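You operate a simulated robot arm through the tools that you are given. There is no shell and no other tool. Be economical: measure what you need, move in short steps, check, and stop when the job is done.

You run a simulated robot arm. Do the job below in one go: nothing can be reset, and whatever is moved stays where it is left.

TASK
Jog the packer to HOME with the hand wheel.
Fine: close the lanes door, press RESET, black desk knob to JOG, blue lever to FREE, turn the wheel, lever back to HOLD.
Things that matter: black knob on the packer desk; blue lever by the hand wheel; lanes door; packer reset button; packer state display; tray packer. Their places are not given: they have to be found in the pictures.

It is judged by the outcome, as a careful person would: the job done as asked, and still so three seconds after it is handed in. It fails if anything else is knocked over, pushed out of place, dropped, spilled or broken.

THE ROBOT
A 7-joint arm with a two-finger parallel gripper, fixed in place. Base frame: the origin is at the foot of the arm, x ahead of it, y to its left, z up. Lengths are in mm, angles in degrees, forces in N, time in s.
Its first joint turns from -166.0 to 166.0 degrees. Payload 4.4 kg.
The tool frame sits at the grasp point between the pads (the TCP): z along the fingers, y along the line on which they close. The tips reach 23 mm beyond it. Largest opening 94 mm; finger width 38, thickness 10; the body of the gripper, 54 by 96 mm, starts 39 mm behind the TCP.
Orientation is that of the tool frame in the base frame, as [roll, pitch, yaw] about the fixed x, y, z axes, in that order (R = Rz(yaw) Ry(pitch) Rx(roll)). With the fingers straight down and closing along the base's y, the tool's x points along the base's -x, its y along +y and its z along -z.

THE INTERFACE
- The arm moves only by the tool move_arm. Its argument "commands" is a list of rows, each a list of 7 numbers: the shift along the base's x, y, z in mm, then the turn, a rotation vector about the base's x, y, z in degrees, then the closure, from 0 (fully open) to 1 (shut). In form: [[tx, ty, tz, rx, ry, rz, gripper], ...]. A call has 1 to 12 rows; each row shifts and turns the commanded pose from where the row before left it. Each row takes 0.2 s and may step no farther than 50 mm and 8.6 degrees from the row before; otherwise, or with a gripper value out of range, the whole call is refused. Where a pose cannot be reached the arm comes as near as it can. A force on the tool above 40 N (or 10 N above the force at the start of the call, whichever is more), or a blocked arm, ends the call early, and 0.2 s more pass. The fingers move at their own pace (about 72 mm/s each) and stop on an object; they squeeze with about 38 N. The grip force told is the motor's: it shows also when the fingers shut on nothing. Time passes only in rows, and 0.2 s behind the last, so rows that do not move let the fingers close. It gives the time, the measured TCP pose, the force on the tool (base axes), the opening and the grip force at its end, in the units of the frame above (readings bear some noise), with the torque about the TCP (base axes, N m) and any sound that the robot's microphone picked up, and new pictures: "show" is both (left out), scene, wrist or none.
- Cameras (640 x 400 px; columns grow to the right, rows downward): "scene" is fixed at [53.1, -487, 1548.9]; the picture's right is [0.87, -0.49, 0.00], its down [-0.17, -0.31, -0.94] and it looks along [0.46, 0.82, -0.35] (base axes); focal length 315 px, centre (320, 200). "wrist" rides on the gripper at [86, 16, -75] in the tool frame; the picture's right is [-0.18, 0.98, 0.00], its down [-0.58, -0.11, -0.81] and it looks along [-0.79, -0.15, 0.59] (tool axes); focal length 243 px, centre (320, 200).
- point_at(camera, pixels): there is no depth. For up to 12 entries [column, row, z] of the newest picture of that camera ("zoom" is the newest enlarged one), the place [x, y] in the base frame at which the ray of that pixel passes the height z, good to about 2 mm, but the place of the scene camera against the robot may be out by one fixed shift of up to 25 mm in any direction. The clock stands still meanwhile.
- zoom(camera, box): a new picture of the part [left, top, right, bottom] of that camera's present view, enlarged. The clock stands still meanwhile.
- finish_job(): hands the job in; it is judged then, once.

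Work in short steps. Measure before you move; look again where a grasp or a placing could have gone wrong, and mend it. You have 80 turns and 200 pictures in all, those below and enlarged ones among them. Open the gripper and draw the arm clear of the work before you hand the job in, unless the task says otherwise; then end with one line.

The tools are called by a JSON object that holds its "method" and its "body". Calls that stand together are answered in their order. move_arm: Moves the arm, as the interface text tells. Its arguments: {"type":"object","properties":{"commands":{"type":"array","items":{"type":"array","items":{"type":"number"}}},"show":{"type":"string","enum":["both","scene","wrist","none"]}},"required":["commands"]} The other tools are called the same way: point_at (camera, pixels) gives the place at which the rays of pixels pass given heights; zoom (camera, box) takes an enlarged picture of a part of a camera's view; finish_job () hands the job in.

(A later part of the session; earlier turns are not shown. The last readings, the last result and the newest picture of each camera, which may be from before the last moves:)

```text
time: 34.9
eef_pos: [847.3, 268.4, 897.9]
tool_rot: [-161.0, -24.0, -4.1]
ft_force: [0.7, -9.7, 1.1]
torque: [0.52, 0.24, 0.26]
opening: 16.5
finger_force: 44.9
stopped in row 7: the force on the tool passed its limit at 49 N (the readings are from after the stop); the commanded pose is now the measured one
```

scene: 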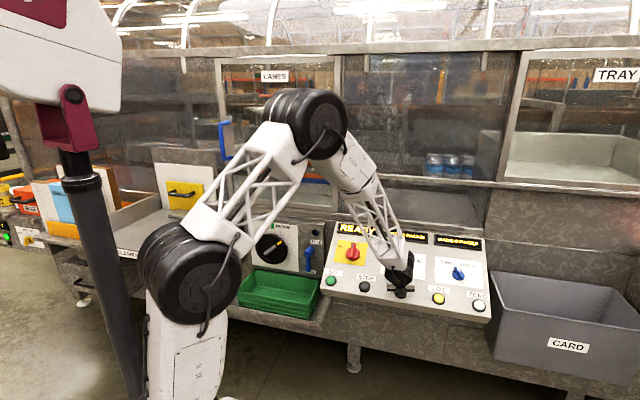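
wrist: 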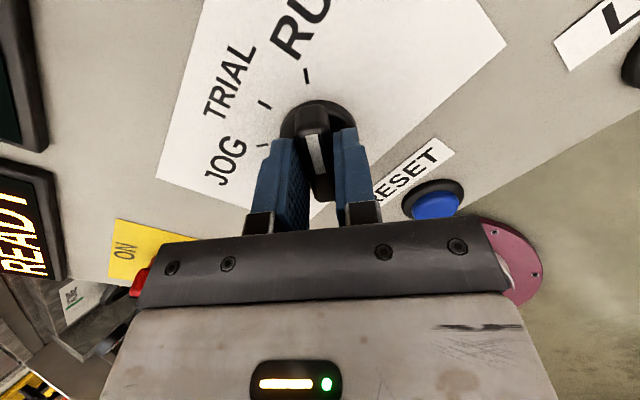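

Bar gripped (16.5 mm). I rotate counter-clockwise about the tool axis in steps.

{"method": "move_arm", "body": {"commands": [[0, 0, 0, -3.2, -2.38, 6.9, 1], [0, 0, 0, -3.2, -2.38, 6.9, 1], [0, 0, 0, -3.2, -2.38, 6.9, 1]], "show": "wrist"}}

```text
time: 35.7
eef_pos: [847.6, 268.9, 899.4]
tool_rot: [-172.9, -29.6, 22.0]
ft_force: [4.4, -6.8, -1.9]
torque: [1.07, -1.01, 0.0]
opening: 17.0
finger_force: 44.3
```

wrist: 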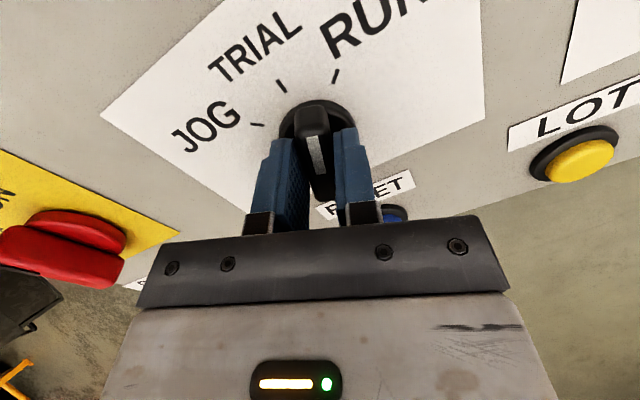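

The knob turns with the tool and forces are small. I continue ~66° more.

{"method": "move_arm", "body": {"commands": [[0, 0, 0, -3.2, -2.38, 6.9, 1], [0, 0, 0, -3.2, -2.38, 6.9, 1], [0, 0, 0, -3.2, -2.38, 6.9, 1], [0, 0, 0, -3.2, -2.38, 6.9, 1], [0, 0, 0, -3.2, -2.38, 6.9, 1], [0, 0, 0, -3.2, -2.38, 6.9, 1], [0, 0, 0, -3.2, -2.38, 6.9, 1], [0, 0, 0, -3.2, -2.38, 6.9, 1], [0, 0, 0, 0, 0, 0, 1]], "show": "both"}}

{"method": "zoom", "body": {"camera": "scene", "box": [310, 200, 510, 325]}}

```text
time: 37.7
eef_pos: [846.5, 269.5, 897.8]
tool_rot: [155.7, -18.6, 91.9]
ft_force: [-12.1, 12.5, 1.8]
torque: [0.18, 0.84, 0.44]
opening: 16.5
finger_force: 44.9
```

scene: 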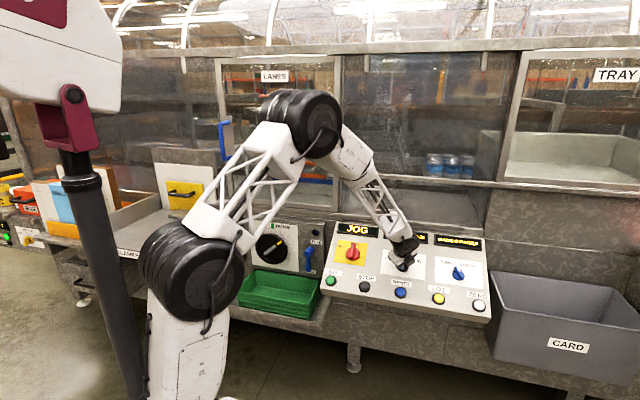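
wrist: 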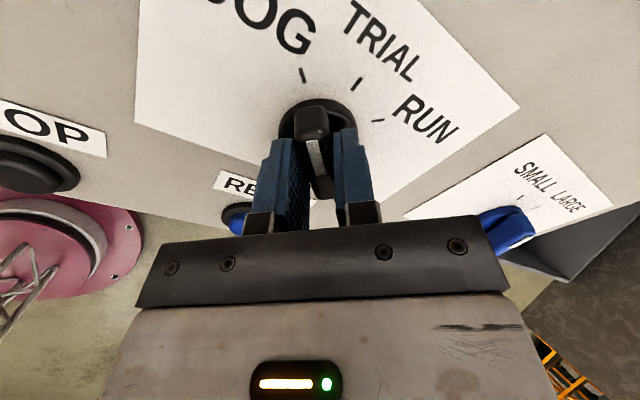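

```text
3.20 times, centred on (410, 262) of scene
```

zoom: 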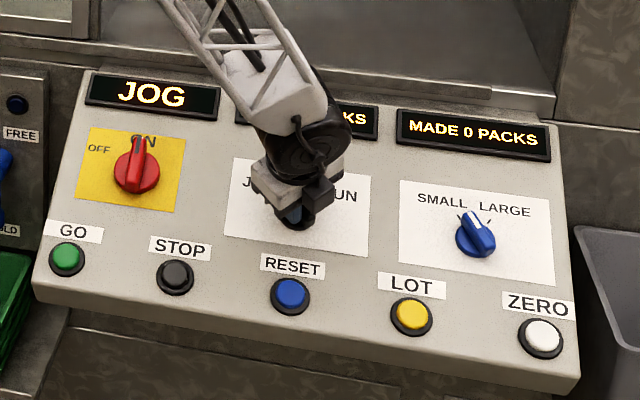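

Display reads JOG. I open, withdraw along the axis, and start rolling back.

{"method": "move_arm", "body": {"commands": [[0, 0, 0, 0, 0, 0, 0.5], [0, 0, 0, 0, 0, 0, 0.5], [-12, -9, 26, 0, 0, 0, 0.5], [-12, -9, 26, 0, 0, 0, 0.5], [-12, -9, 26, 0, 0, 0, 0.5], [-16, -10, 36, 3.2, 2.38, -6.9, 0.5], [-20, 20, 30, 3.2, 2.38, -6.9, 0.5], [-20, 20, 10, 3.2, 2.38, -6.9, 0.5], [-20, 20, 0, 3.2, 2.38, -6.9, 0.5], [-20, 20, 0, 3.2, 2.38, -6.9, 0.5], [-20, 20, 0, 0, 0, 0, 0.5], [0, 0, 0, 0, 0, 0, 0.5]], "show": "both"}}

```text
time: 40.3
eef_pos: [694.6, 330.3, 1052.4]
tool_rot: [173.5, -29.7, 49.6]
ft_force: [0.1, -0.9, 0.5]
torque: [0.02, 0.02, 0.0]
opening: 47.1
finger_force: 0.1
```

scene: 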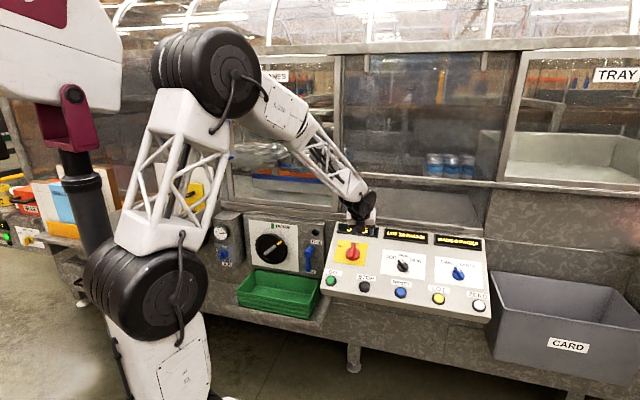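
wrist: 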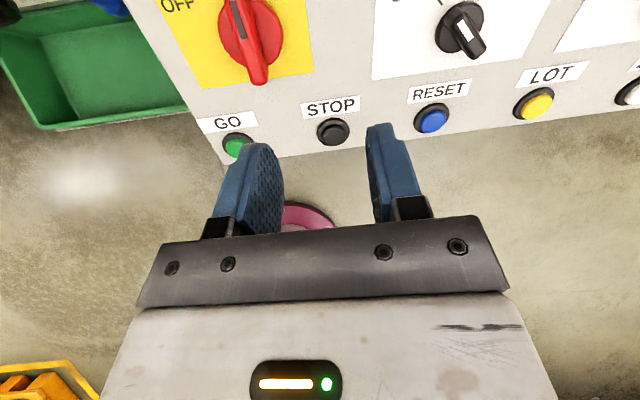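

The knob stays at JOG. I move left toward the lever panel, pitching the tool up toward horizontal.

{"method": "move_arm", "body": {"commands": [[-22, 22, 0, 3.1, -3.1, 0, 0.5], [-22, 22, 0, 3.1, -3.1, 0, 0.5], [-22, 22, 0, 3.1, -3.1, 0, 0.5], [-22, 22, -10, 3.1, -3.1, 0, 0.5], [-22, 22, -10, 3.1, -3.1, 0, 0.5], [-22, 22, -10, 3.1, -3.1, 0, 0.5], [-22, 22, -20, 3.1, -3.1, 0, 0.5], [-22, 22, -20, 3.1, -3.1, 0, 0.5], [-22, 22, -30, 0, 0, 0, 0.5], [0, 0, 0, 0, 0, 0, 0.5]], "show": "wrist"}}

{"method": "zoom", "body": {"camera": "wrist", "box": [100, 0, 420, 200]}}

```text
time: 42.5
eef_pos: [496.8, 529.6, 953.7]
tool_rot: [167.2, -64.6, 54.4]
ft_force: [0.7, 1.5, -0.1]
torque: [-0.03, 0.02, 0.03]
opening: 47.2
finger_force: 0.1
```

wrist: 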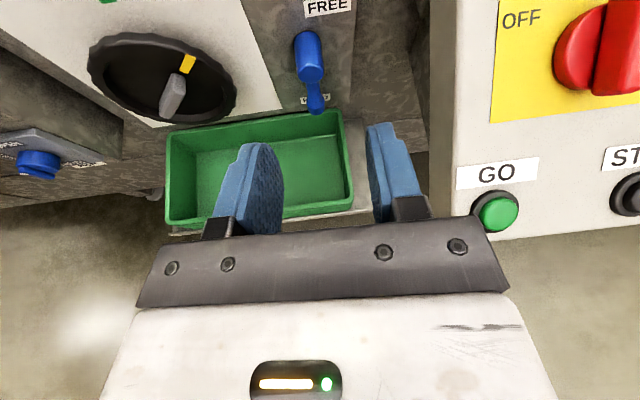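

```text
2.00 times, centred on (260, 100) of wrist
```

zoom: 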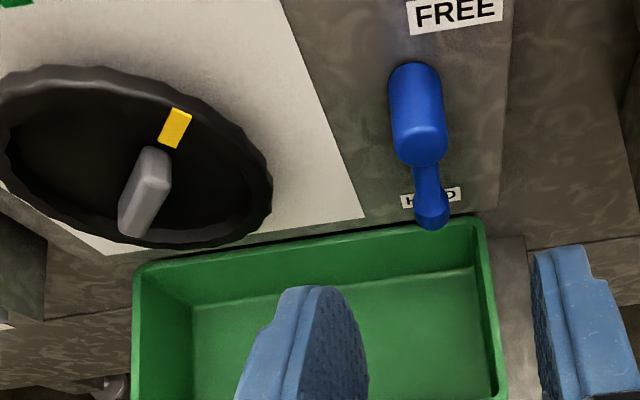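

The lever: a cylinder at (309,75) and a lower end at (315,108) by HOLD. I triangulate its geometry from both cameras.

{"method": "point_at", "body": {"camera": "wrist", "pixels": [[309, 75, 750], [309, 75, 850], [315.5, 108.5, 750], [315.5, 108.5, 850], [306, 36, 750], [306, 36, 850], [315, 99, 750], [315, 99, 850], [328, 6, 800], [328, 6, 900]]}}

{"method": "point_at", "body": {"camera": "scene", "pixels": [[307.6, 254, 750], [307.6, 254, 850], [308.4, 268.6, 750], [308.4, 268.6, 850], [311, 249, 750], [311, 249, 850], [311, 272, 750], [311, 272, 850], [316.6, 242, 800], [316.6, 242, 900]]}}

{"method": "zoom", "body": {"camera": "scene", "box": [292, 225, 328, 285]}}

```text
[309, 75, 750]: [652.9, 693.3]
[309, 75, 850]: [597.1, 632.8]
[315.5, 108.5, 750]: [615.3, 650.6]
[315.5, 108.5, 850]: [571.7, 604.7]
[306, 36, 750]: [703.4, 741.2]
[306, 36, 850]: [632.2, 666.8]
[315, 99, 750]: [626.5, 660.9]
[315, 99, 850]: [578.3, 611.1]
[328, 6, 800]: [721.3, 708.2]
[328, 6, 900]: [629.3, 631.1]
```

```text
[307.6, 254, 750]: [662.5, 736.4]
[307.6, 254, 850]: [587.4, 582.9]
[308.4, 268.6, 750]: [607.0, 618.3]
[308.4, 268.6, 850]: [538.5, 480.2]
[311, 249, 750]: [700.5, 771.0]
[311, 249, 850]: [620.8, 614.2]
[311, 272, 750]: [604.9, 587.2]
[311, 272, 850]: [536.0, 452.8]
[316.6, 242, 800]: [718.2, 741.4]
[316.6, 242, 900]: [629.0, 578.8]
```

```text
6.67 times, centred on (310, 255) of scene
```

zoom: 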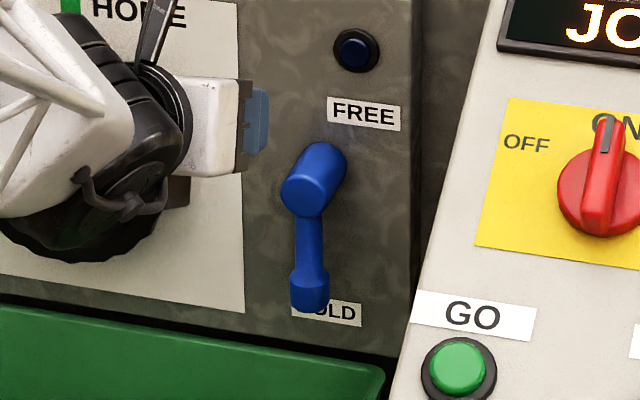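

The pivot shaft is at s≈-27, z≈797 sticking out to t≈913; the arm hangs to z≈715 (HOLD). I'll push it with closed fingers as a peg. First stage to its left, pitching a bit more horizontal.

{"method": "move_arm", "body": {"commands": [[7, 17.5, -34, 1.77, -1.77, 0, 1], [7, 17.5, -34, 1.77, -1.77, 0, 1], [7, 17.5, -34, 1.77, -1.77, 0, 1], [7, 17.5, -34, 1.77, -1.77, 0, 1], [7, 17.5, -34, 1.77, -1.77, 0, 1], [7, 17.5, -34, 1.77, -1.77, 0, 1], [0, 0, 0, 0, 0, 0, 1]], "show": "both"}}

{"method": "zoom", "body": {"camera": "scene", "box": [236, 200, 336, 300]}}

```text
time: 44.1
eef_pos: [538.9, 635.9, 747.9]
tool_rot: [154.4, -79.2, 66.7]
ft_force: [-1.1, 0.3, -0.4]
torque: [0.02, 0.0, 0.01]
opening: 0.1
finger_force: 38.0
```

scene: 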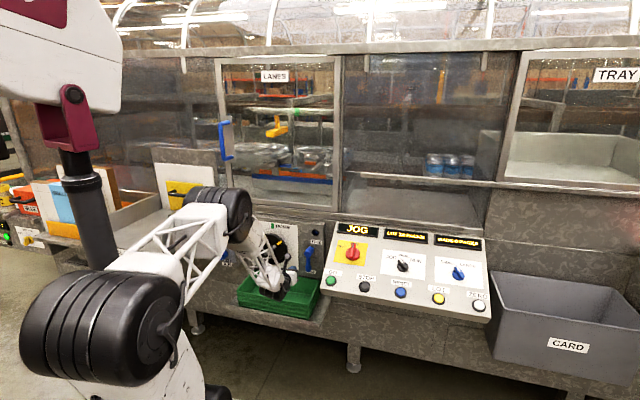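
wrist: 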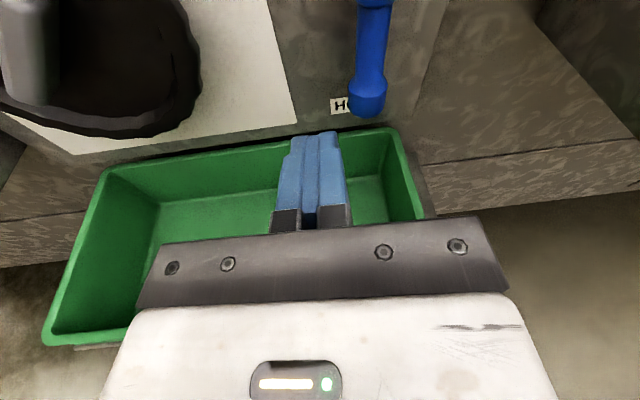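

```text
4.00 times, centred on (286, 250) of scene
```

zoom: 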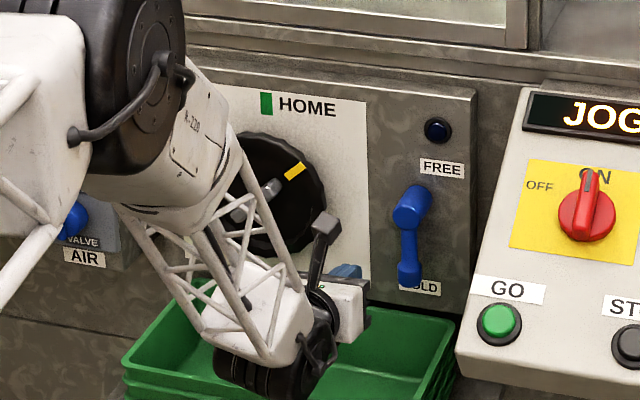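

Tool is nearly horizontal, peg left of the lever. I advance ~70 mm toward the panel.

{"method": "move_arm", "body": {"commands": [[12, 12, 0, 0, 0, 0, 1], [12, 12, 0, 0, 0, 0, 1], [12, 12, 0, 0, 0, 0, 1], [14, 14, 0, 0, 0, 0, 1], [0, 0, 0, 0, 0, 0, 1]], "show": "wrist"}}

{"method": "zoom", "body": {"camera": "scene", "box": [236, 200, 336, 300]}}

```text
time: 45.3
eef_pos: [589.7, 685.0, 749.0]
tool_rot: [154.5, -79.2, 66.7]
ft_force: [-0.2, 0.0, -1.1]
torque: [-0.03, -0.01, 0.03]
opening: 0.0
finger_force: 38.4
```

wrist: 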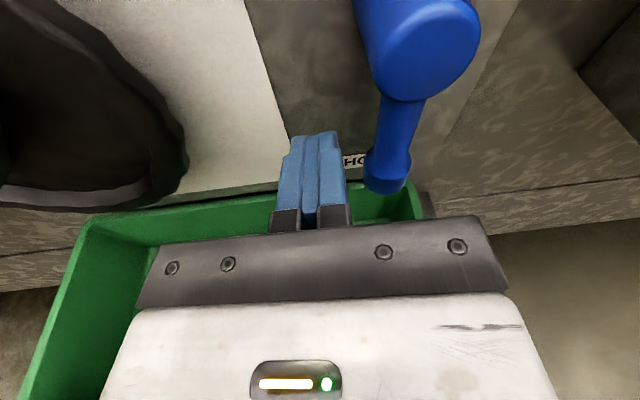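

```text
4.00 times, centred on (286, 250) of scene
```

zoom: 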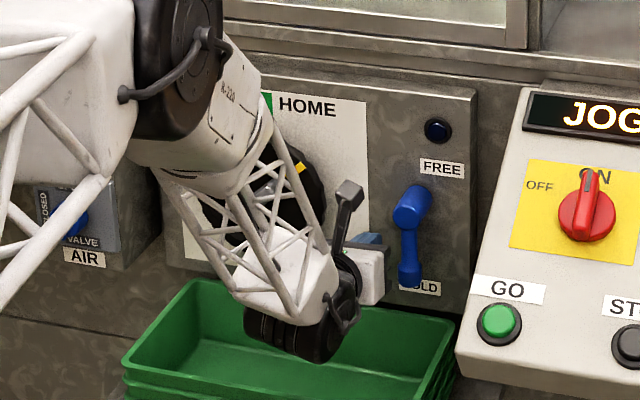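

Peg is just left of the lever's lower end. I push right gently ~45 mm.

{"method": "move_arm", "body": {"commands": [[7, -7, 0, 0, 0, 0, 1], [7, -7, 0, 0, 0, 0, 1], [7, -7, 0, 0, 0, 0, 1], [7, -7, 2, 0, 0, 0, 1], [5, -5, 2, 0, 0, 0, 1], [0, 0, 0, 0, 0, 0, 1]], "show": "both"}}

{"method": "zoom", "body": {"camera": "scene", "box": [236, 200, 336, 300]}}

```text
time: 46.7
eef_pos: [622.9, 651.1, 751.5]
tool_rot: [154.4, -79.2, 66.6]
ft_force: [-3.4, -0.9, -1.6]
torque: [0.01, -0.05, 0.03]
opening: 0.1
finger_force: 37.9
```

scene: 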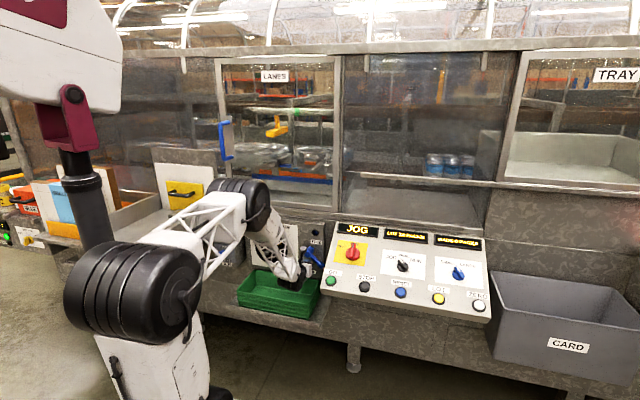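
wrist: 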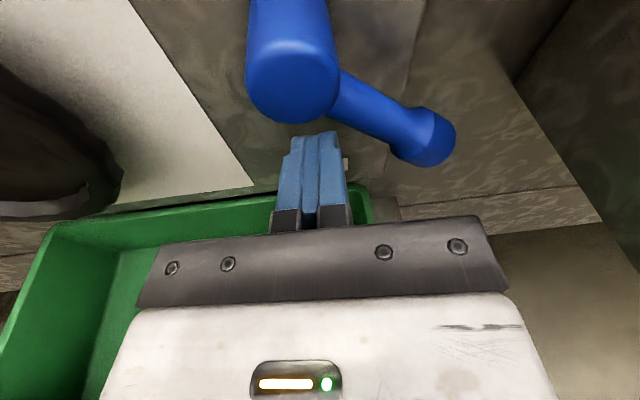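

```text
4.00 times, centred on (286, 250) of scene
```

zoom: 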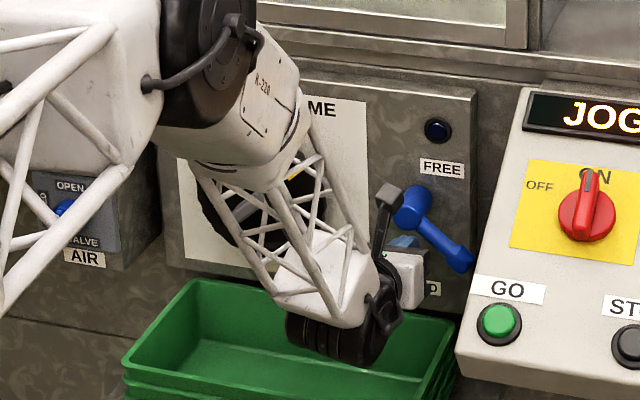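

Lever swings right about its upper pivot. I continue along the arc, then look.

{"method": "move_arm", "body": {"commands": [[6.2, -6.2, 3, 0, 0, 0, 1], [6.2, -6.2, 3, 0, 0, 0, 1], [6.2, -6.2, 3, 0, 0, 0, 1], [6.2, -6.2, 4, 0, 0, 0, 1], [3, -3, 10, 0, 0, 0, 1], [2, -2, 10, 0, 0, 0, 1], [0, 0, 0, 0, 0, 0, 1]], "show": "wrist"}}

{"method": "zoom", "body": {"camera": "scene", "box": [256, 200, 356, 300]}}

```text
time: 48.0
eef_pos: [646.5, 622.6, 768.7]
tool_rot: [155.6, -78.7, 65.6]
ft_force: [-1.0, 0.3, -1.4]
torque: [-0.05, 0.01, 0.0]
opening: 0.2
finger_force: 38.2
stopped in row 6: the force on the tool passed its limit at 56 N (the readings are from after the stop); the commanded pose is now the measured one
```

wrist: 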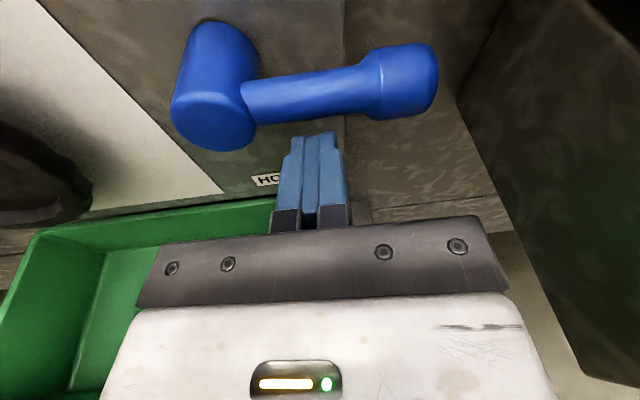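

```text
4.00 times, centred on (306, 250) of scene
```

zoom: 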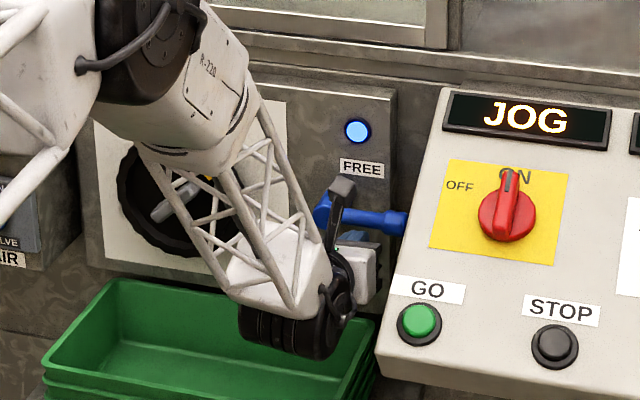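

The FREE lamp is lit with the lever at horizontal against its stop. I lower slightly off it, back out, and move left/up to face the hand wheel.

{"method": "move_arm", "body": {"commands": [[0, 0, -8, 0, 0, 0, 1], [-25, -25, 0, 0, 0, 0, 1], [-25, -25, 0, 0, 0, 0, 1], [-25, -25, 10, 0, 0, 0, 1], [-10, -10, 45, 0, 0, 0, 0.5], [-10, -10, 45, 0, 0, 0, 0.5], [-28, 28, 25, 0, 0, 0, 0.2], [-30, 30, 15, 0, 0, 0, 0.2], [-30, 30, 0, 0, 0, 0, 0.2], [-30, 30, 0, 0, 0, 0, 0.2], [-30, 30, 0, 0, 0, 0, 0.2], [0, 0, 0, 0, 0, 0, 0.2]], "show": "both"}}

{"method": "zoom", "body": {"camera": "scene", "box": [236, 200, 346, 300]}}

```text
time: 50.6
eef_pos: [404.2, 674.6, 900.2]
tool_rot: [155.5, -78.5, 65.8]
ft_force: [0.2, 0.3, 0.4]
torque: [0.02, 0.01, 0.01]
opening: 75.0
finger_force: 0.1
```

scene: 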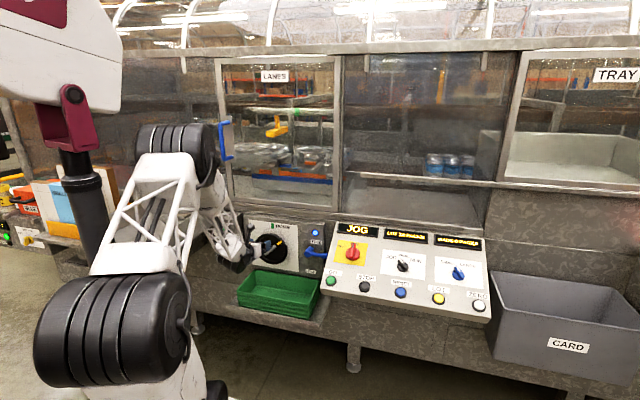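
wrist: 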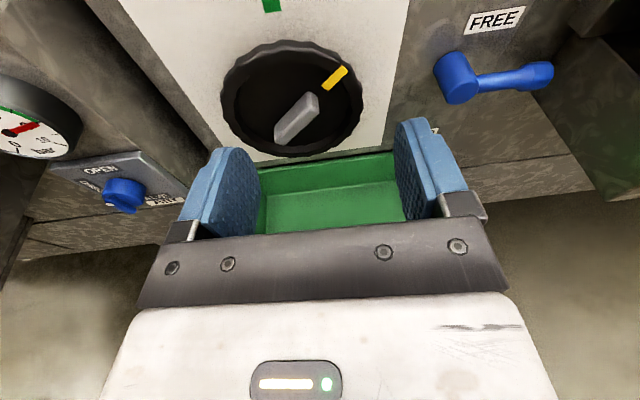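

```text
4.00 times, centred on (291, 250) of scene
```

zoom: 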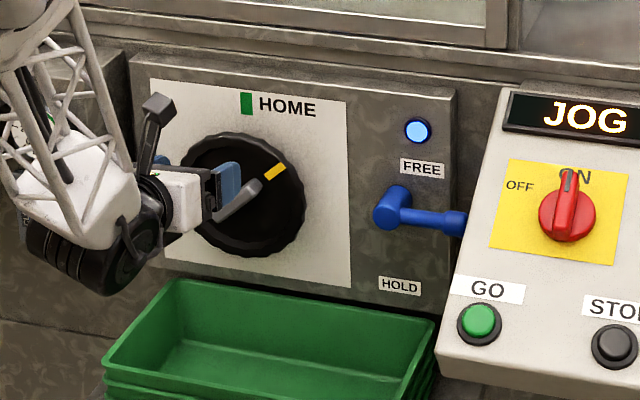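

FREE lamp lit and lever stays. I measure the wheel's grey grip bar (wrist ≈(297,118)).

{"method": "zoom", "body": {"camera": "wrist", "box": [200, 20, 400, 170]}}

{"method": "point_at", "body": {"camera": "wrist", "pixels": [[297, 117, 750], [297, 117, 850], [281, 133, 750], [281, 133, 850], [312, 98, 750], [312, 98, 850], [335, 78, 750], [335, 78, 850], [271, 2, 850], [271, 2, 900]]}}

{"method": "point_at", "body": {"camera": "scene", "pixels": [[270.2, 250, 750], [270.2, 250, 850], [279.8, 243, 750], [279.8, 243, 850]]}}

```text
2.67 times, centred on (300, 95) of wrist
```

zoom: 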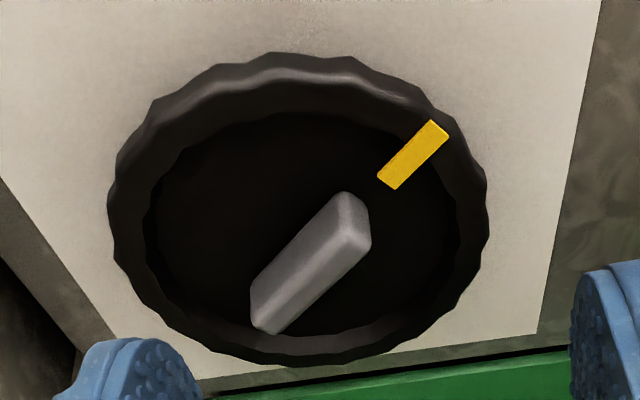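

```text
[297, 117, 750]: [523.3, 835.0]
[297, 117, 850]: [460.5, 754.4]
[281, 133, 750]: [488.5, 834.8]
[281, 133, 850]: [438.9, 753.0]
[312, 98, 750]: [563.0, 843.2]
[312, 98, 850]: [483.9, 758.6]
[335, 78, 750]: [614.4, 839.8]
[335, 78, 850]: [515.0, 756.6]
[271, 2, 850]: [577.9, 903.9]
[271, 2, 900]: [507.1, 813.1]
```

```text
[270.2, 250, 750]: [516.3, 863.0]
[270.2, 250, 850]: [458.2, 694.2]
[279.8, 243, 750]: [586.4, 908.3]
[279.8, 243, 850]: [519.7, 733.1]
```

Bar ≈ s=-216, t=928, z≈782, angled ~50° clockwise from vertical. I align the tool with the wheel axis, roll ~50° clockwise, and move level with it, still ~100 mm short.

{"method": "move_arm", "body": {"commands": [[1, 5.5, -14.4, 3.5, -3.5, 2, 0.2], [1, 5.5, -14.4, 3.5, -3.5, 2, 0.2], [1, 5.5, -14.4, 5.9, 5.9, 0, 0.2], [1, 5.5, -14.4, 5.9, 5.9, 0, 0.2], [1, 5.5, -14.4, 5.9, 5.9, 0, 0.2], [1, 5.5, -14.4, 5.9, 5.9, 0, 0.2], [1, 5.5, -14.4, 5.9, 5.9, 0, 0.2], [1, 5.5, -14.4, 5.9, 5.9, 0, 0.2], [0, 0, 0, 0, 0, 0, 0.2]], "show": "both"}}

{"method": "zoom", "body": {"camera": "scene", "box": [236, 200, 346, 300]}}

```text
time: 52.6
eef_pos: [345.3, 803.7, 909.6]
tool_rot: [-103.7, -57.3, -39.5]
ft_force: [-0.3, -0.3, 0.0]
torque: [-0.03, -0.02, -0.03]
opening: 75.1
finger_force: 0.1
out of reach, approached as far as the arm can: row 4, 5, 6, 7, 8
```

scene: 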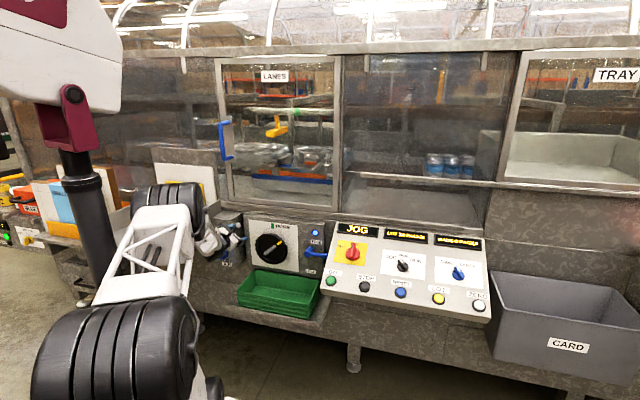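
wrist: 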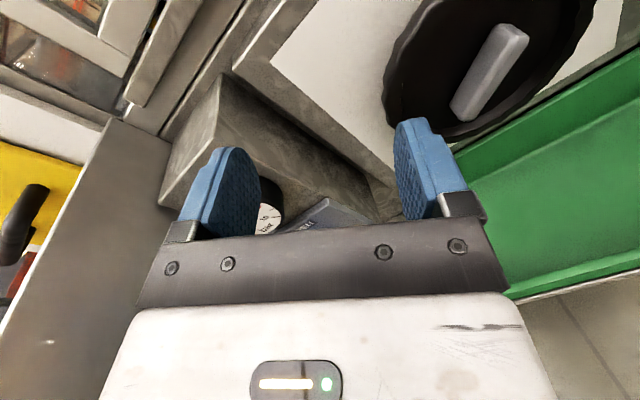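

```text
4.00 times, centred on (291, 250) of scene
```

zoom: 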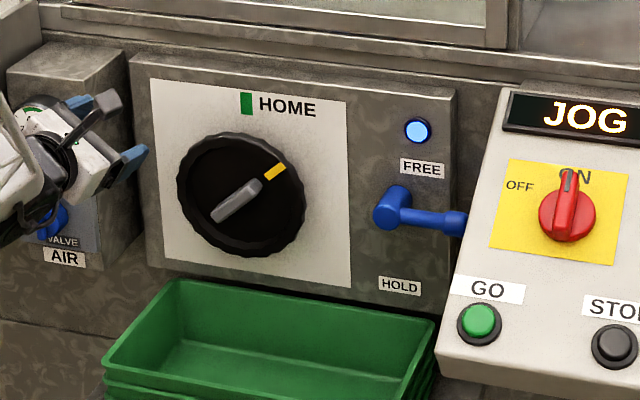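

The roll ran out of reach and the hand drifted toward the air box (no contact). I back straight out and undo the roll; I'll grip with jaws closing horizontally instead, which will itself swing the bar upright.

{"method": "move_arm", "body": {"commands": [[-25, -25, 0, 0, 0, 0, 0], [-25, -25, 0, 0, 0, 0, 0], [0, 0, 0, -6.2, -5, 1, 0], [0, 0, 0, -6.2, -5, 1, 0], [0, 0, 0, -6.2, -5, 1, 0], [0, 0, 0, -6.2, -5, 1, 0], [0, 0, 0, 0, 0, 0, 0]], "show": "wrist"}}

```text
time: 54.2
eef_pos: [295.3, 753.4, 908.4]
tool_rot: [177.5, -82.7, 41.2]
ft_force: [-0.4, -0.5, 0.0]
torque: [0.0, 0.05, 0.0]
opening: 94.0
finger_force: 0.0
```

wrist: 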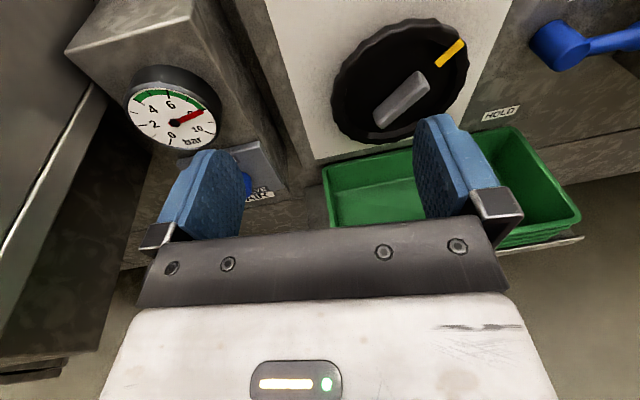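

Back to level roll. I move right and down to face the bar, trimming yaw and pitch to square with the wheel.

{"method": "move_arm", "body": {"commands": [[19, -19, -30, 0, 0, 3, 0], [19, -19, -30, 0, 0, 3, 0], [19, -19, -30, 2.5, -2.5, 0, 0], [19, -19, -30, 2, -2, 0, 0], [0, 0, 0, 0, 0, 0, 0]], "show": "both"}}

{"method": "zoom", "body": {"camera": "wrist", "box": [200, 0, 440, 170]}}

```text
time: 55.4
eef_pos: [372.5, 676.4, 788.7]
tool_rot: [166.4, -88.9, 58.3]
ft_force: [-0.1, 1.2, 0.1]
torque: [0.0, -0.01, -0.01]
opening: 93.6
finger_force: 0.0
```

scene: 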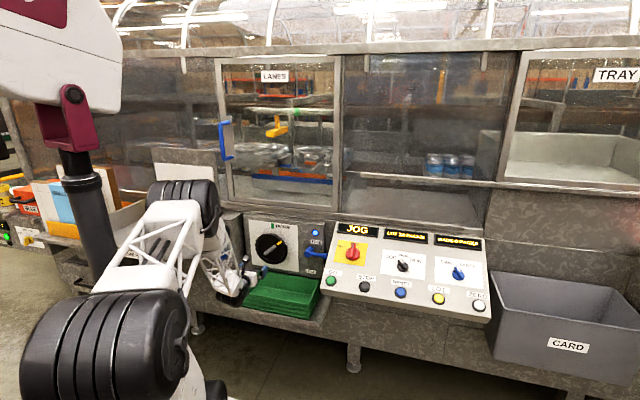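
wrist: 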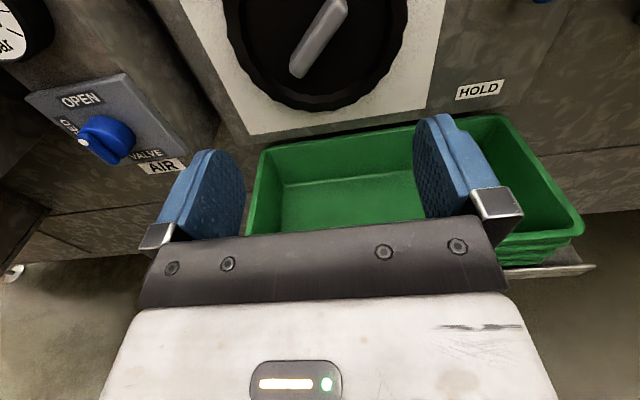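

```text
2.35 times, centred on (320, 85) of wrist
```

zoom: 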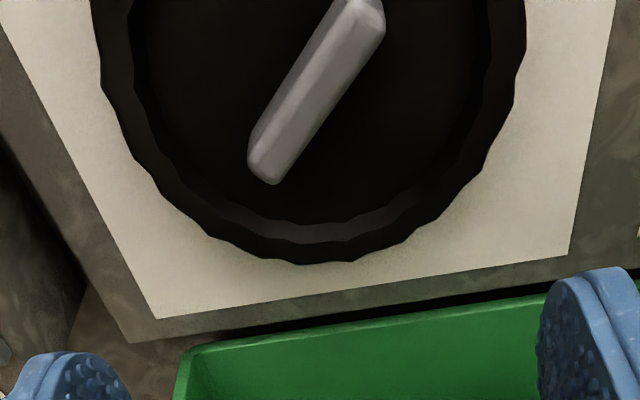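

I triangulate bar ends from this view against the previous one.

{"method": "point_at", "body": {"camera": "wrist", "pixels": [[296.6, 70, 750], [296.6, 70, 800], [337.9, 4.1, 750], [337.9, 4.1, 820], [317, 37, 750], [317, 37, 820]]}}

```text
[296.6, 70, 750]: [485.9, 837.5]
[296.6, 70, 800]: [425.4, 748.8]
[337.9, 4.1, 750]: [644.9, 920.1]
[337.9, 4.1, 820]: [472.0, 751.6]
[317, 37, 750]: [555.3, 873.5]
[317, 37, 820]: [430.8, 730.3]
```

Bar centre ≈ s=-221, z=780, outer face t≈928; tool is square to the wheel. I set opening 66 mm, centre and advance to ~t=880.

{"method": "move_arm", "body": {"commands": [[-4.2, 4.2, -9, 0, 0, 0, 0.3], [24, 24, 0, 0, 0, 0, 0.3], [24, 24, 0, 0, 0, 0, 0.3], [24, 24, 0, 0, 0, 0, 0.3], [24, 24, 0, 0, 0, 0, 0.3], [0, 0, 0, 0, 0, 0, 0.3]], "show": "both"}}

{"method": "zoom", "body": {"camera": "scene", "box": [220, 200, 330, 300]}}

```text
time: 56.8
eef_pos: [464.2, 778.7, 780.5]
tool_rot: [166.1, -89.0, 58.7]
ft_force: [0.2, -0.2, 0.3]
torque: [0.0, 0.03, 0.0]
opening: 65.9
finger_force: 0.0
```

scene: 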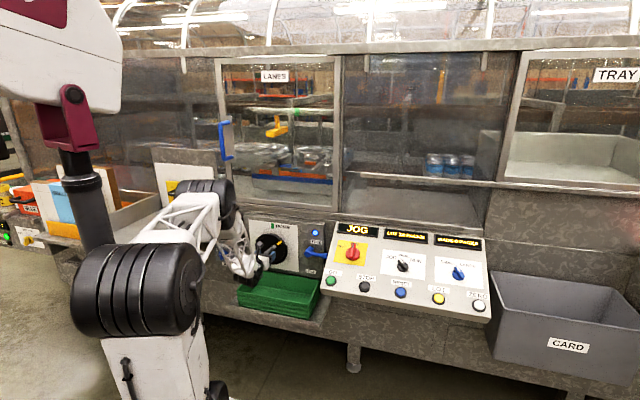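
wrist: 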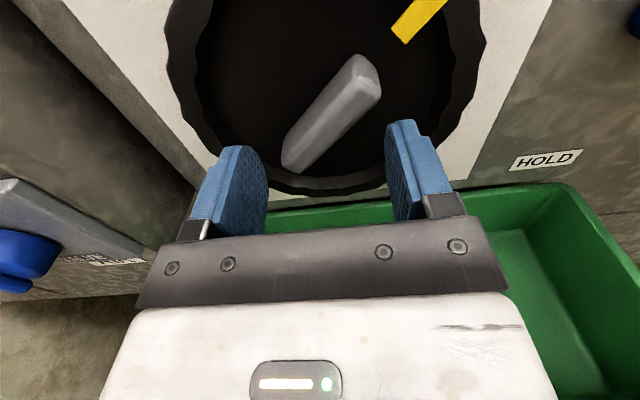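

```text
4.00 times, centred on (275, 250) of scene
```

zoom: 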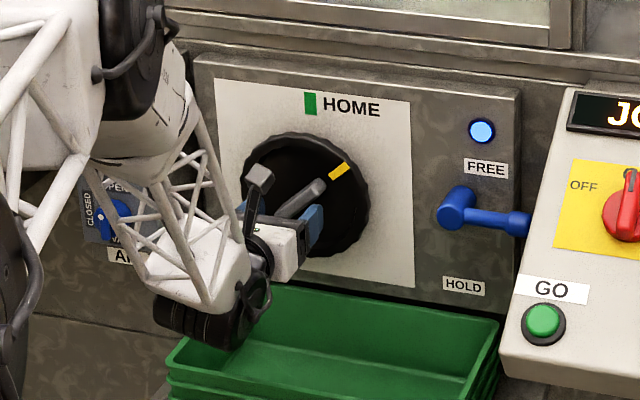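

Bar is laterally centred; I verify height by rays through its lower and upper ends and the wheel centre.

{"method": "point_at", "body": {"camera": "wrist", "pixels": [[293, 160, 750], [293, 160, 770], [363, 72, 780], [363, 72, 810], [330, 115, 770], [330, 115, 790]]}}

```text
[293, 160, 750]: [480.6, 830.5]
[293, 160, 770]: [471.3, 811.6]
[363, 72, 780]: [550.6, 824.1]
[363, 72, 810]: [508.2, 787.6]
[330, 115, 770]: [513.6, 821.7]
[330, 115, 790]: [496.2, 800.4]
```

Estimates agree: centre s≈-218, z≈783, front face t≈920. I nudge and advance ~32 mm.

{"method": "move_arm", "body": {"commands": [[2.8, -2.8, 2, 0, 0, 0, 0.3], [8, 8, 0, 0, 0, 0, 0.3], [8, 8, 0, 0, 0, 0, 0.3], [6, 6, 0, 0, 0, 0, 0.3], [0, 0, 0, 0, 0, 0, 0.3]], "show": "wrist"}}

```text
time: 57.4
eef_pos: [472.4, 781.9, 780.9]
tool_rot: [164.2, -88.9, 60.7]
ft_force: [-12.6, -15.6, 7.1]
torque: [-0.09, 0.24, 0.59]
opening: 65.2
finger_force: 0.0
stopped in row 3: the force on the tool passed its limit at 92 N (the readings are from after the stop); the commanded pose is now the measured one
```

wrist: 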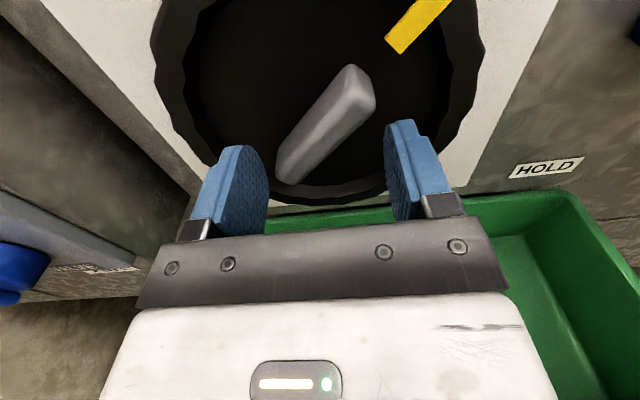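

The torque says the left finger's lower part touched the bar's lower-left end (front at t≈910), so the bar centre is a bit higher (z≈790). I back off, open wider (84 mm), raise 9 mm and re-enter.

{"method": "move_arm", "body": {"commands": [[-14, -14, 0, 0, 0, 0, 0.1], [0, 0, 9, 0, 0, 0, 0.1], [8, 8, 0, 0, 0, 0, 0.1], [8, 8, 0, 0, 0, 0, 0.1], [7, 7, 0, 0, 0, 0, 0.1], [6, 6, 0, 0, 0, 0, 0.1], [0, 0, 0, 0, 0, 0, 0.1]], "show": "wrist"}}

```text
time: 59.0
eef_pos: [488.6, 797.0, 790.0]
tool_rot: [164.6, -88.9, 60.3]
ft_force: [-0.1, 0.6, -0.3]
torque: [-0.02, -0.01, -0.06]
opening: 85.0
finger_force: 0.1
```

wrist: 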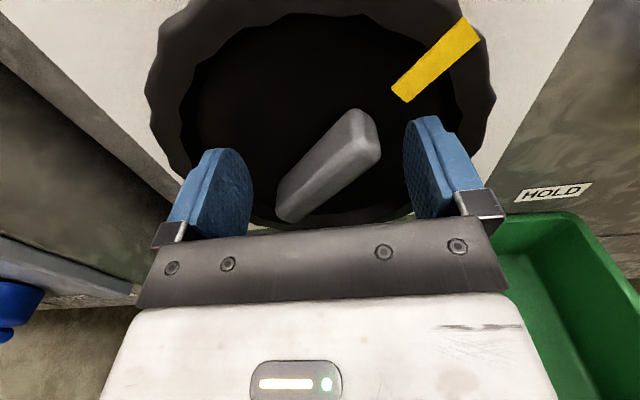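

In without contact: tips ~20 mm past the bar's face. I close gently to swing the bar.

{"method": "move_arm", "body": {"commands": [[0, 0, 0, 0, 0, 0, 0.35], [0, 0, 0, 0, 0, 0, 0.45], [0, 0, 0, 0, 0, 0, 0.55], [0, 0, 0, 0, 0, 0, 0.65]], "show": "both"}}

{"method": "zoom", "body": {"camera": "scene", "box": [220, 200, 400, 300]}}

```text
time: 60.0
eef_pos: [487.8, 797.4, 790.1]
tool_rot: [164.2, -88.9, 60.8]
ft_force: [0.2, 0.4, -0.2]
torque: [-0.01, -0.02, 0.0]
opening: 33.1
finger_force: 0.1
```

scene: 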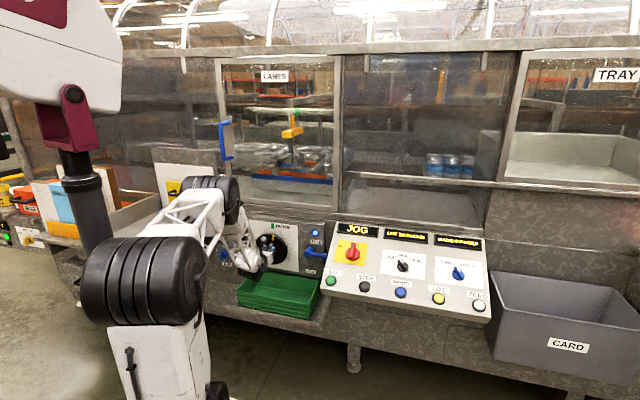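
wrist: 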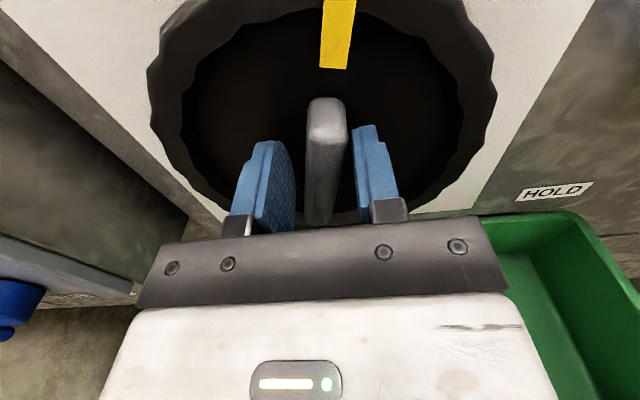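

```text
3.56 times, centred on (310, 250) of scene
```

zoom: 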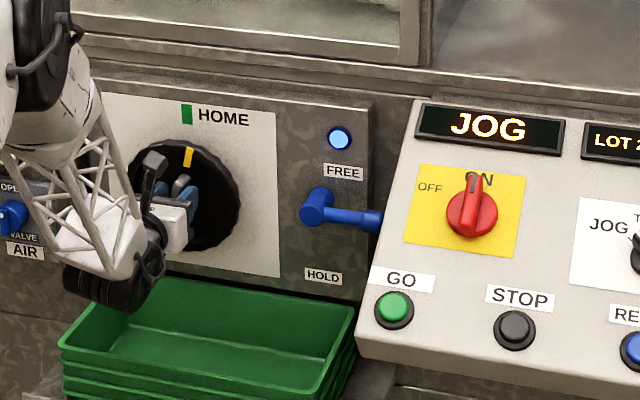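

The wheel swung easily nearly to HOME. I close fully to square the bar.

{"method": "move_arm", "body": {"commands": [[0, 0, 0, 0, 0, 0, 0.75], [0, 0, 0, 0, 0, 0, 0.9], [0, 0, 0, 0, 0, 0, 1], [0, 0, 0, 0, 0, 0, 1]], "show": "wrist"}}

{"method": "zoom", "body": {"camera": "scene", "box": [220, 200, 400, 300]}}

```text
time: 61.0
eef_pos: [487.0, 797.9, 790.6]
tool_rot: [163.2, -88.9, 61.7]
ft_force: [-28.3, 26.4, -6.5]
torque: [0.12, 0.46, 0.41]
opening: 17.7
finger_force: 45.1
```

wrist: 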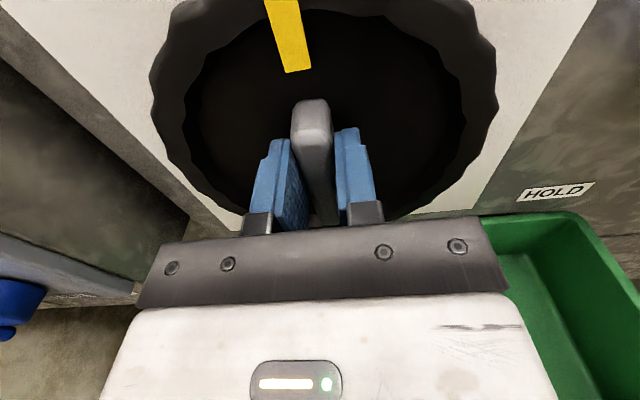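

```text
3.56 times, centred on (310, 250) of scene
```

zoom: 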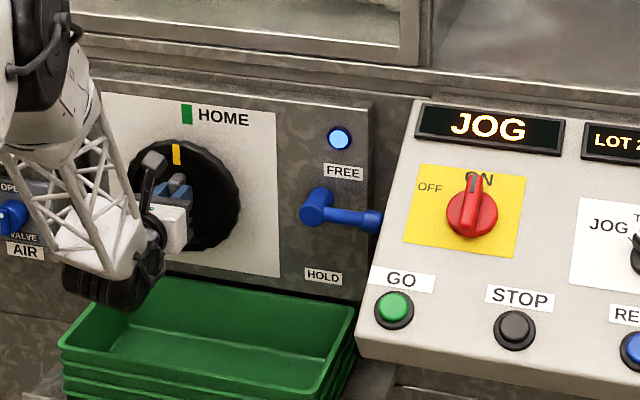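

It appears gripped at 17.7 mm, but the pointer may be slightly past HOME. I zoom closer.

{"method": "zoom", "body": {"camera": "scene", "box": [240, 215, 304, 280]}}

{"method": "zoom", "body": {"camera": "wrist", "box": [140, 0, 500, 230]}}

{"method": "point_at", "body": {"camera": "wrist", "pixels": [[298, 70, 800], [298, 70, 850], [284, 2, 820], [284, 2, 870], [150, 95, 780], [150, 95, 810], [497, 90, 780], [497, 90, 810]]}}

```text
6.15 times, centred on (272, 248) of scene
```

zoom: 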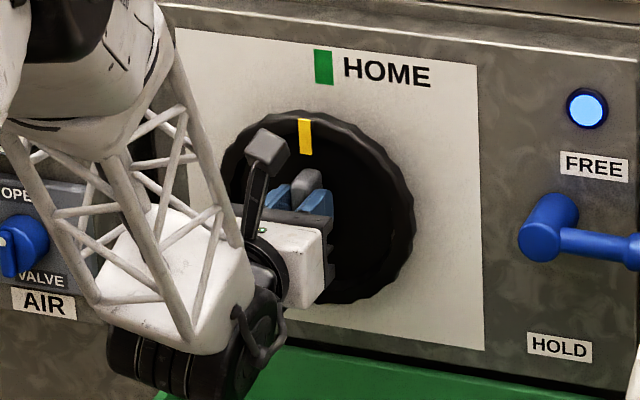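

```text
1.74 times, centred on (320, 115) of wrist
```

zoom: 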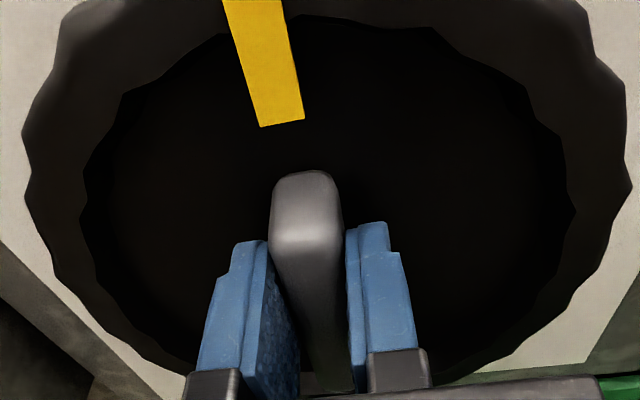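

```text
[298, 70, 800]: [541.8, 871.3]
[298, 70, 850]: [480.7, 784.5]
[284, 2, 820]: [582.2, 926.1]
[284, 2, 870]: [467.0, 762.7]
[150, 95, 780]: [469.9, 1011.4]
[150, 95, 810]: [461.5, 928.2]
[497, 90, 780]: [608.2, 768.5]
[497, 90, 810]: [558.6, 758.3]
```

The pointer is vertical within ~2° by both cameras (outer/inner ends s≈-220). I relieve the side load slightly, then open and check that it stays.

{"method": "move_arm", "body": {"commands": [[-0.8, 0.8, 0, 0, 0, 0, 1], [-0.8, 0.8, 0, 0, 0, 0, 1], [0, 0, 0, 0, 0, 0, 1]], "show": "none"}}

{"method": "zoom", "body": {"camera": "scene", "box": [240, 205, 400, 285]}}

```text
time: 61.8
eef_pos: [486.6, 797.8, 790.2]
tool_rot: [164.5, -88.9, 60.3]
ft_force: [-29.8, -15.6, 3.7]
torque: [0.12, 0.06, 0.67]
opening: 18.1
finger_force: 44.9
```

```text
4.00 times, centred on (320, 245) of scene
```

zoom: 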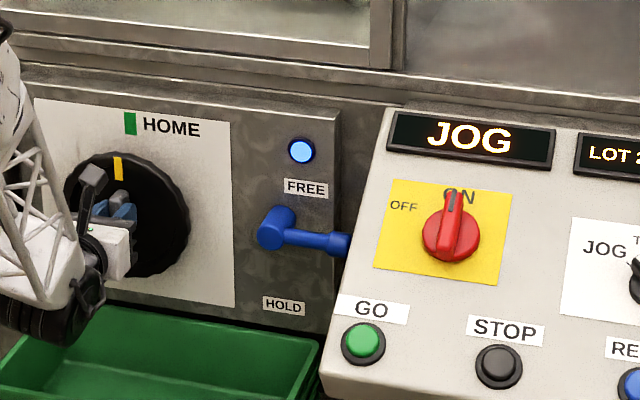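

I open and withdraw straight out, then inspect the wheel.

{"method": "move_arm", "body": {"commands": [[0, 0, 0, 0, 0, 0, 0.6], [0, 0, 0, 0, 0, 0, 0.4], [0, 0, 0, 0, 0, 0, 0.4], [-8, -8, 0, 0, 0, 0, 0.4], [-20, -20, 0, 0, 0, 0, 0.4], [-25, -25, 0, 0, 0, 0, 0.4], [-25, -25, 15, 0, 0, 0, 0.4], [-25, -25, 35, 0, 0, 0, 0.4], [0, 0, 45, 0, 0, 0, 0.4], [0, 0, 0, 0, 0, 0, 0.4]], "show": "both"}}

{"method": "zoom", "body": {"camera": "scene", "box": [240, 205, 400, 285]}}

{"method": "zoom", "body": {"camera": "wrist", "box": [180, 0, 480, 190]}}

```text
time: 64.0
eef_pos: [382.1, 695.7, 886.9]
tool_rot: [165.2, -89.0, 59.7]
ft_force: [0.2, -0.3, 0.4]
torque: [-0.01, 0.02, -0.02]
opening: 56.6
finger_force: 0.0
```

scene: 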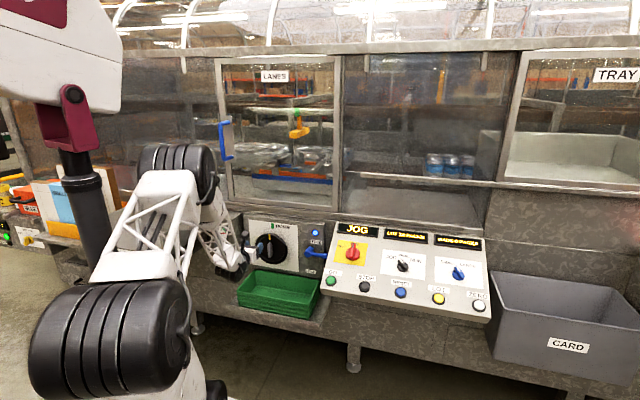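
wrist: 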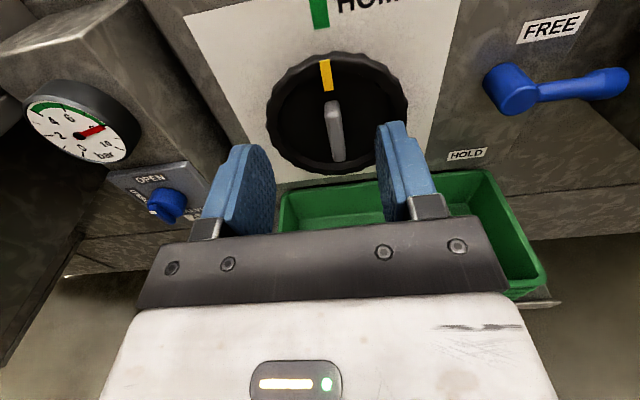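

```text
4.00 times, centred on (320, 245) of scene
```

zoom: 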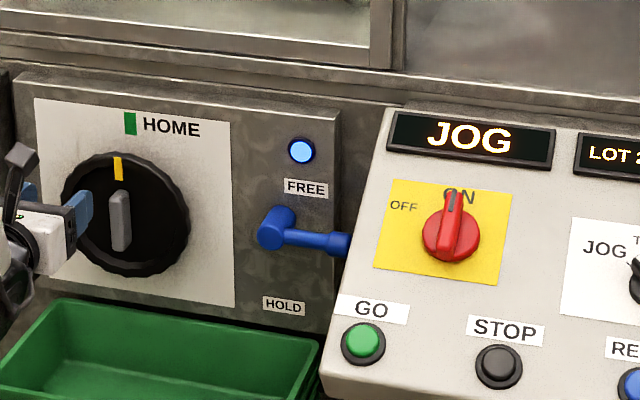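

```text
2.11 times, centred on (330, 95) of wrist
```

zoom: 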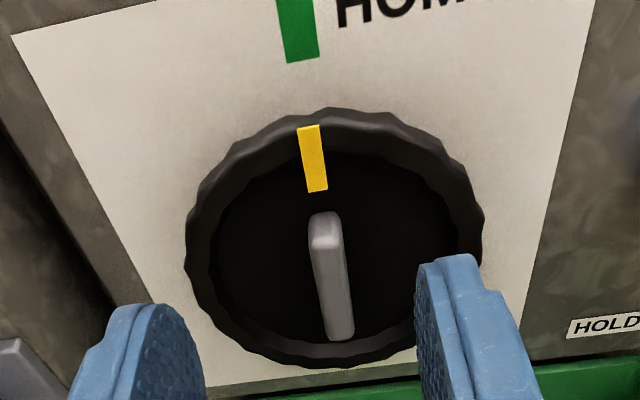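

The pointer lines up with the HOME mark and holds. Now the lever back to HOLD: I close the fingers and move right to above the lever's free end, staying short.

{"method": "move_arm", "body": {"commands": [[29, -29, -4, 0, 0, 0, 1], [29, -29, -4, 0, 0, 0, 1], [29, -29, -4, 0, 0, 0, 1], [29, -29, -4, 0, 0, 0, 1], [29, -29, -4, 0, 0, 0, 1], [29, -29, -4, 0, 0, 0, 1], [0, 0, 0, 0, 0, 0, 1]], "show": "wrist"}}

```text
time: 65.6
eef_pos: [526.0, 552.1, 870.4]
tool_rot: [120.8, -87.4, 101.9]
ft_force: [1.0, -0.1, 0.3]
torque: [-0.01, 0.0, 0.02]
opening: 0.0
finger_force: 38.1
out of reach, approached as far as the arm can: row 5, 6
```

wrist: 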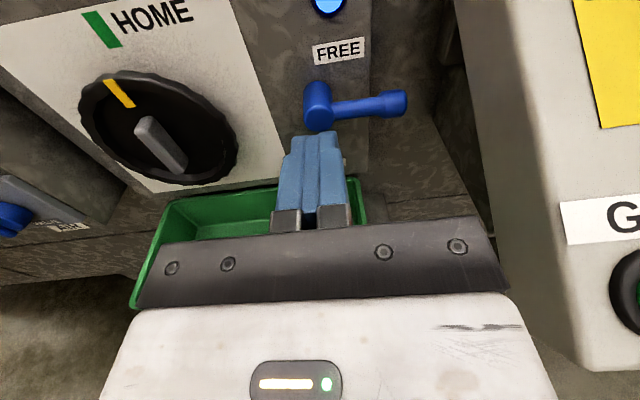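

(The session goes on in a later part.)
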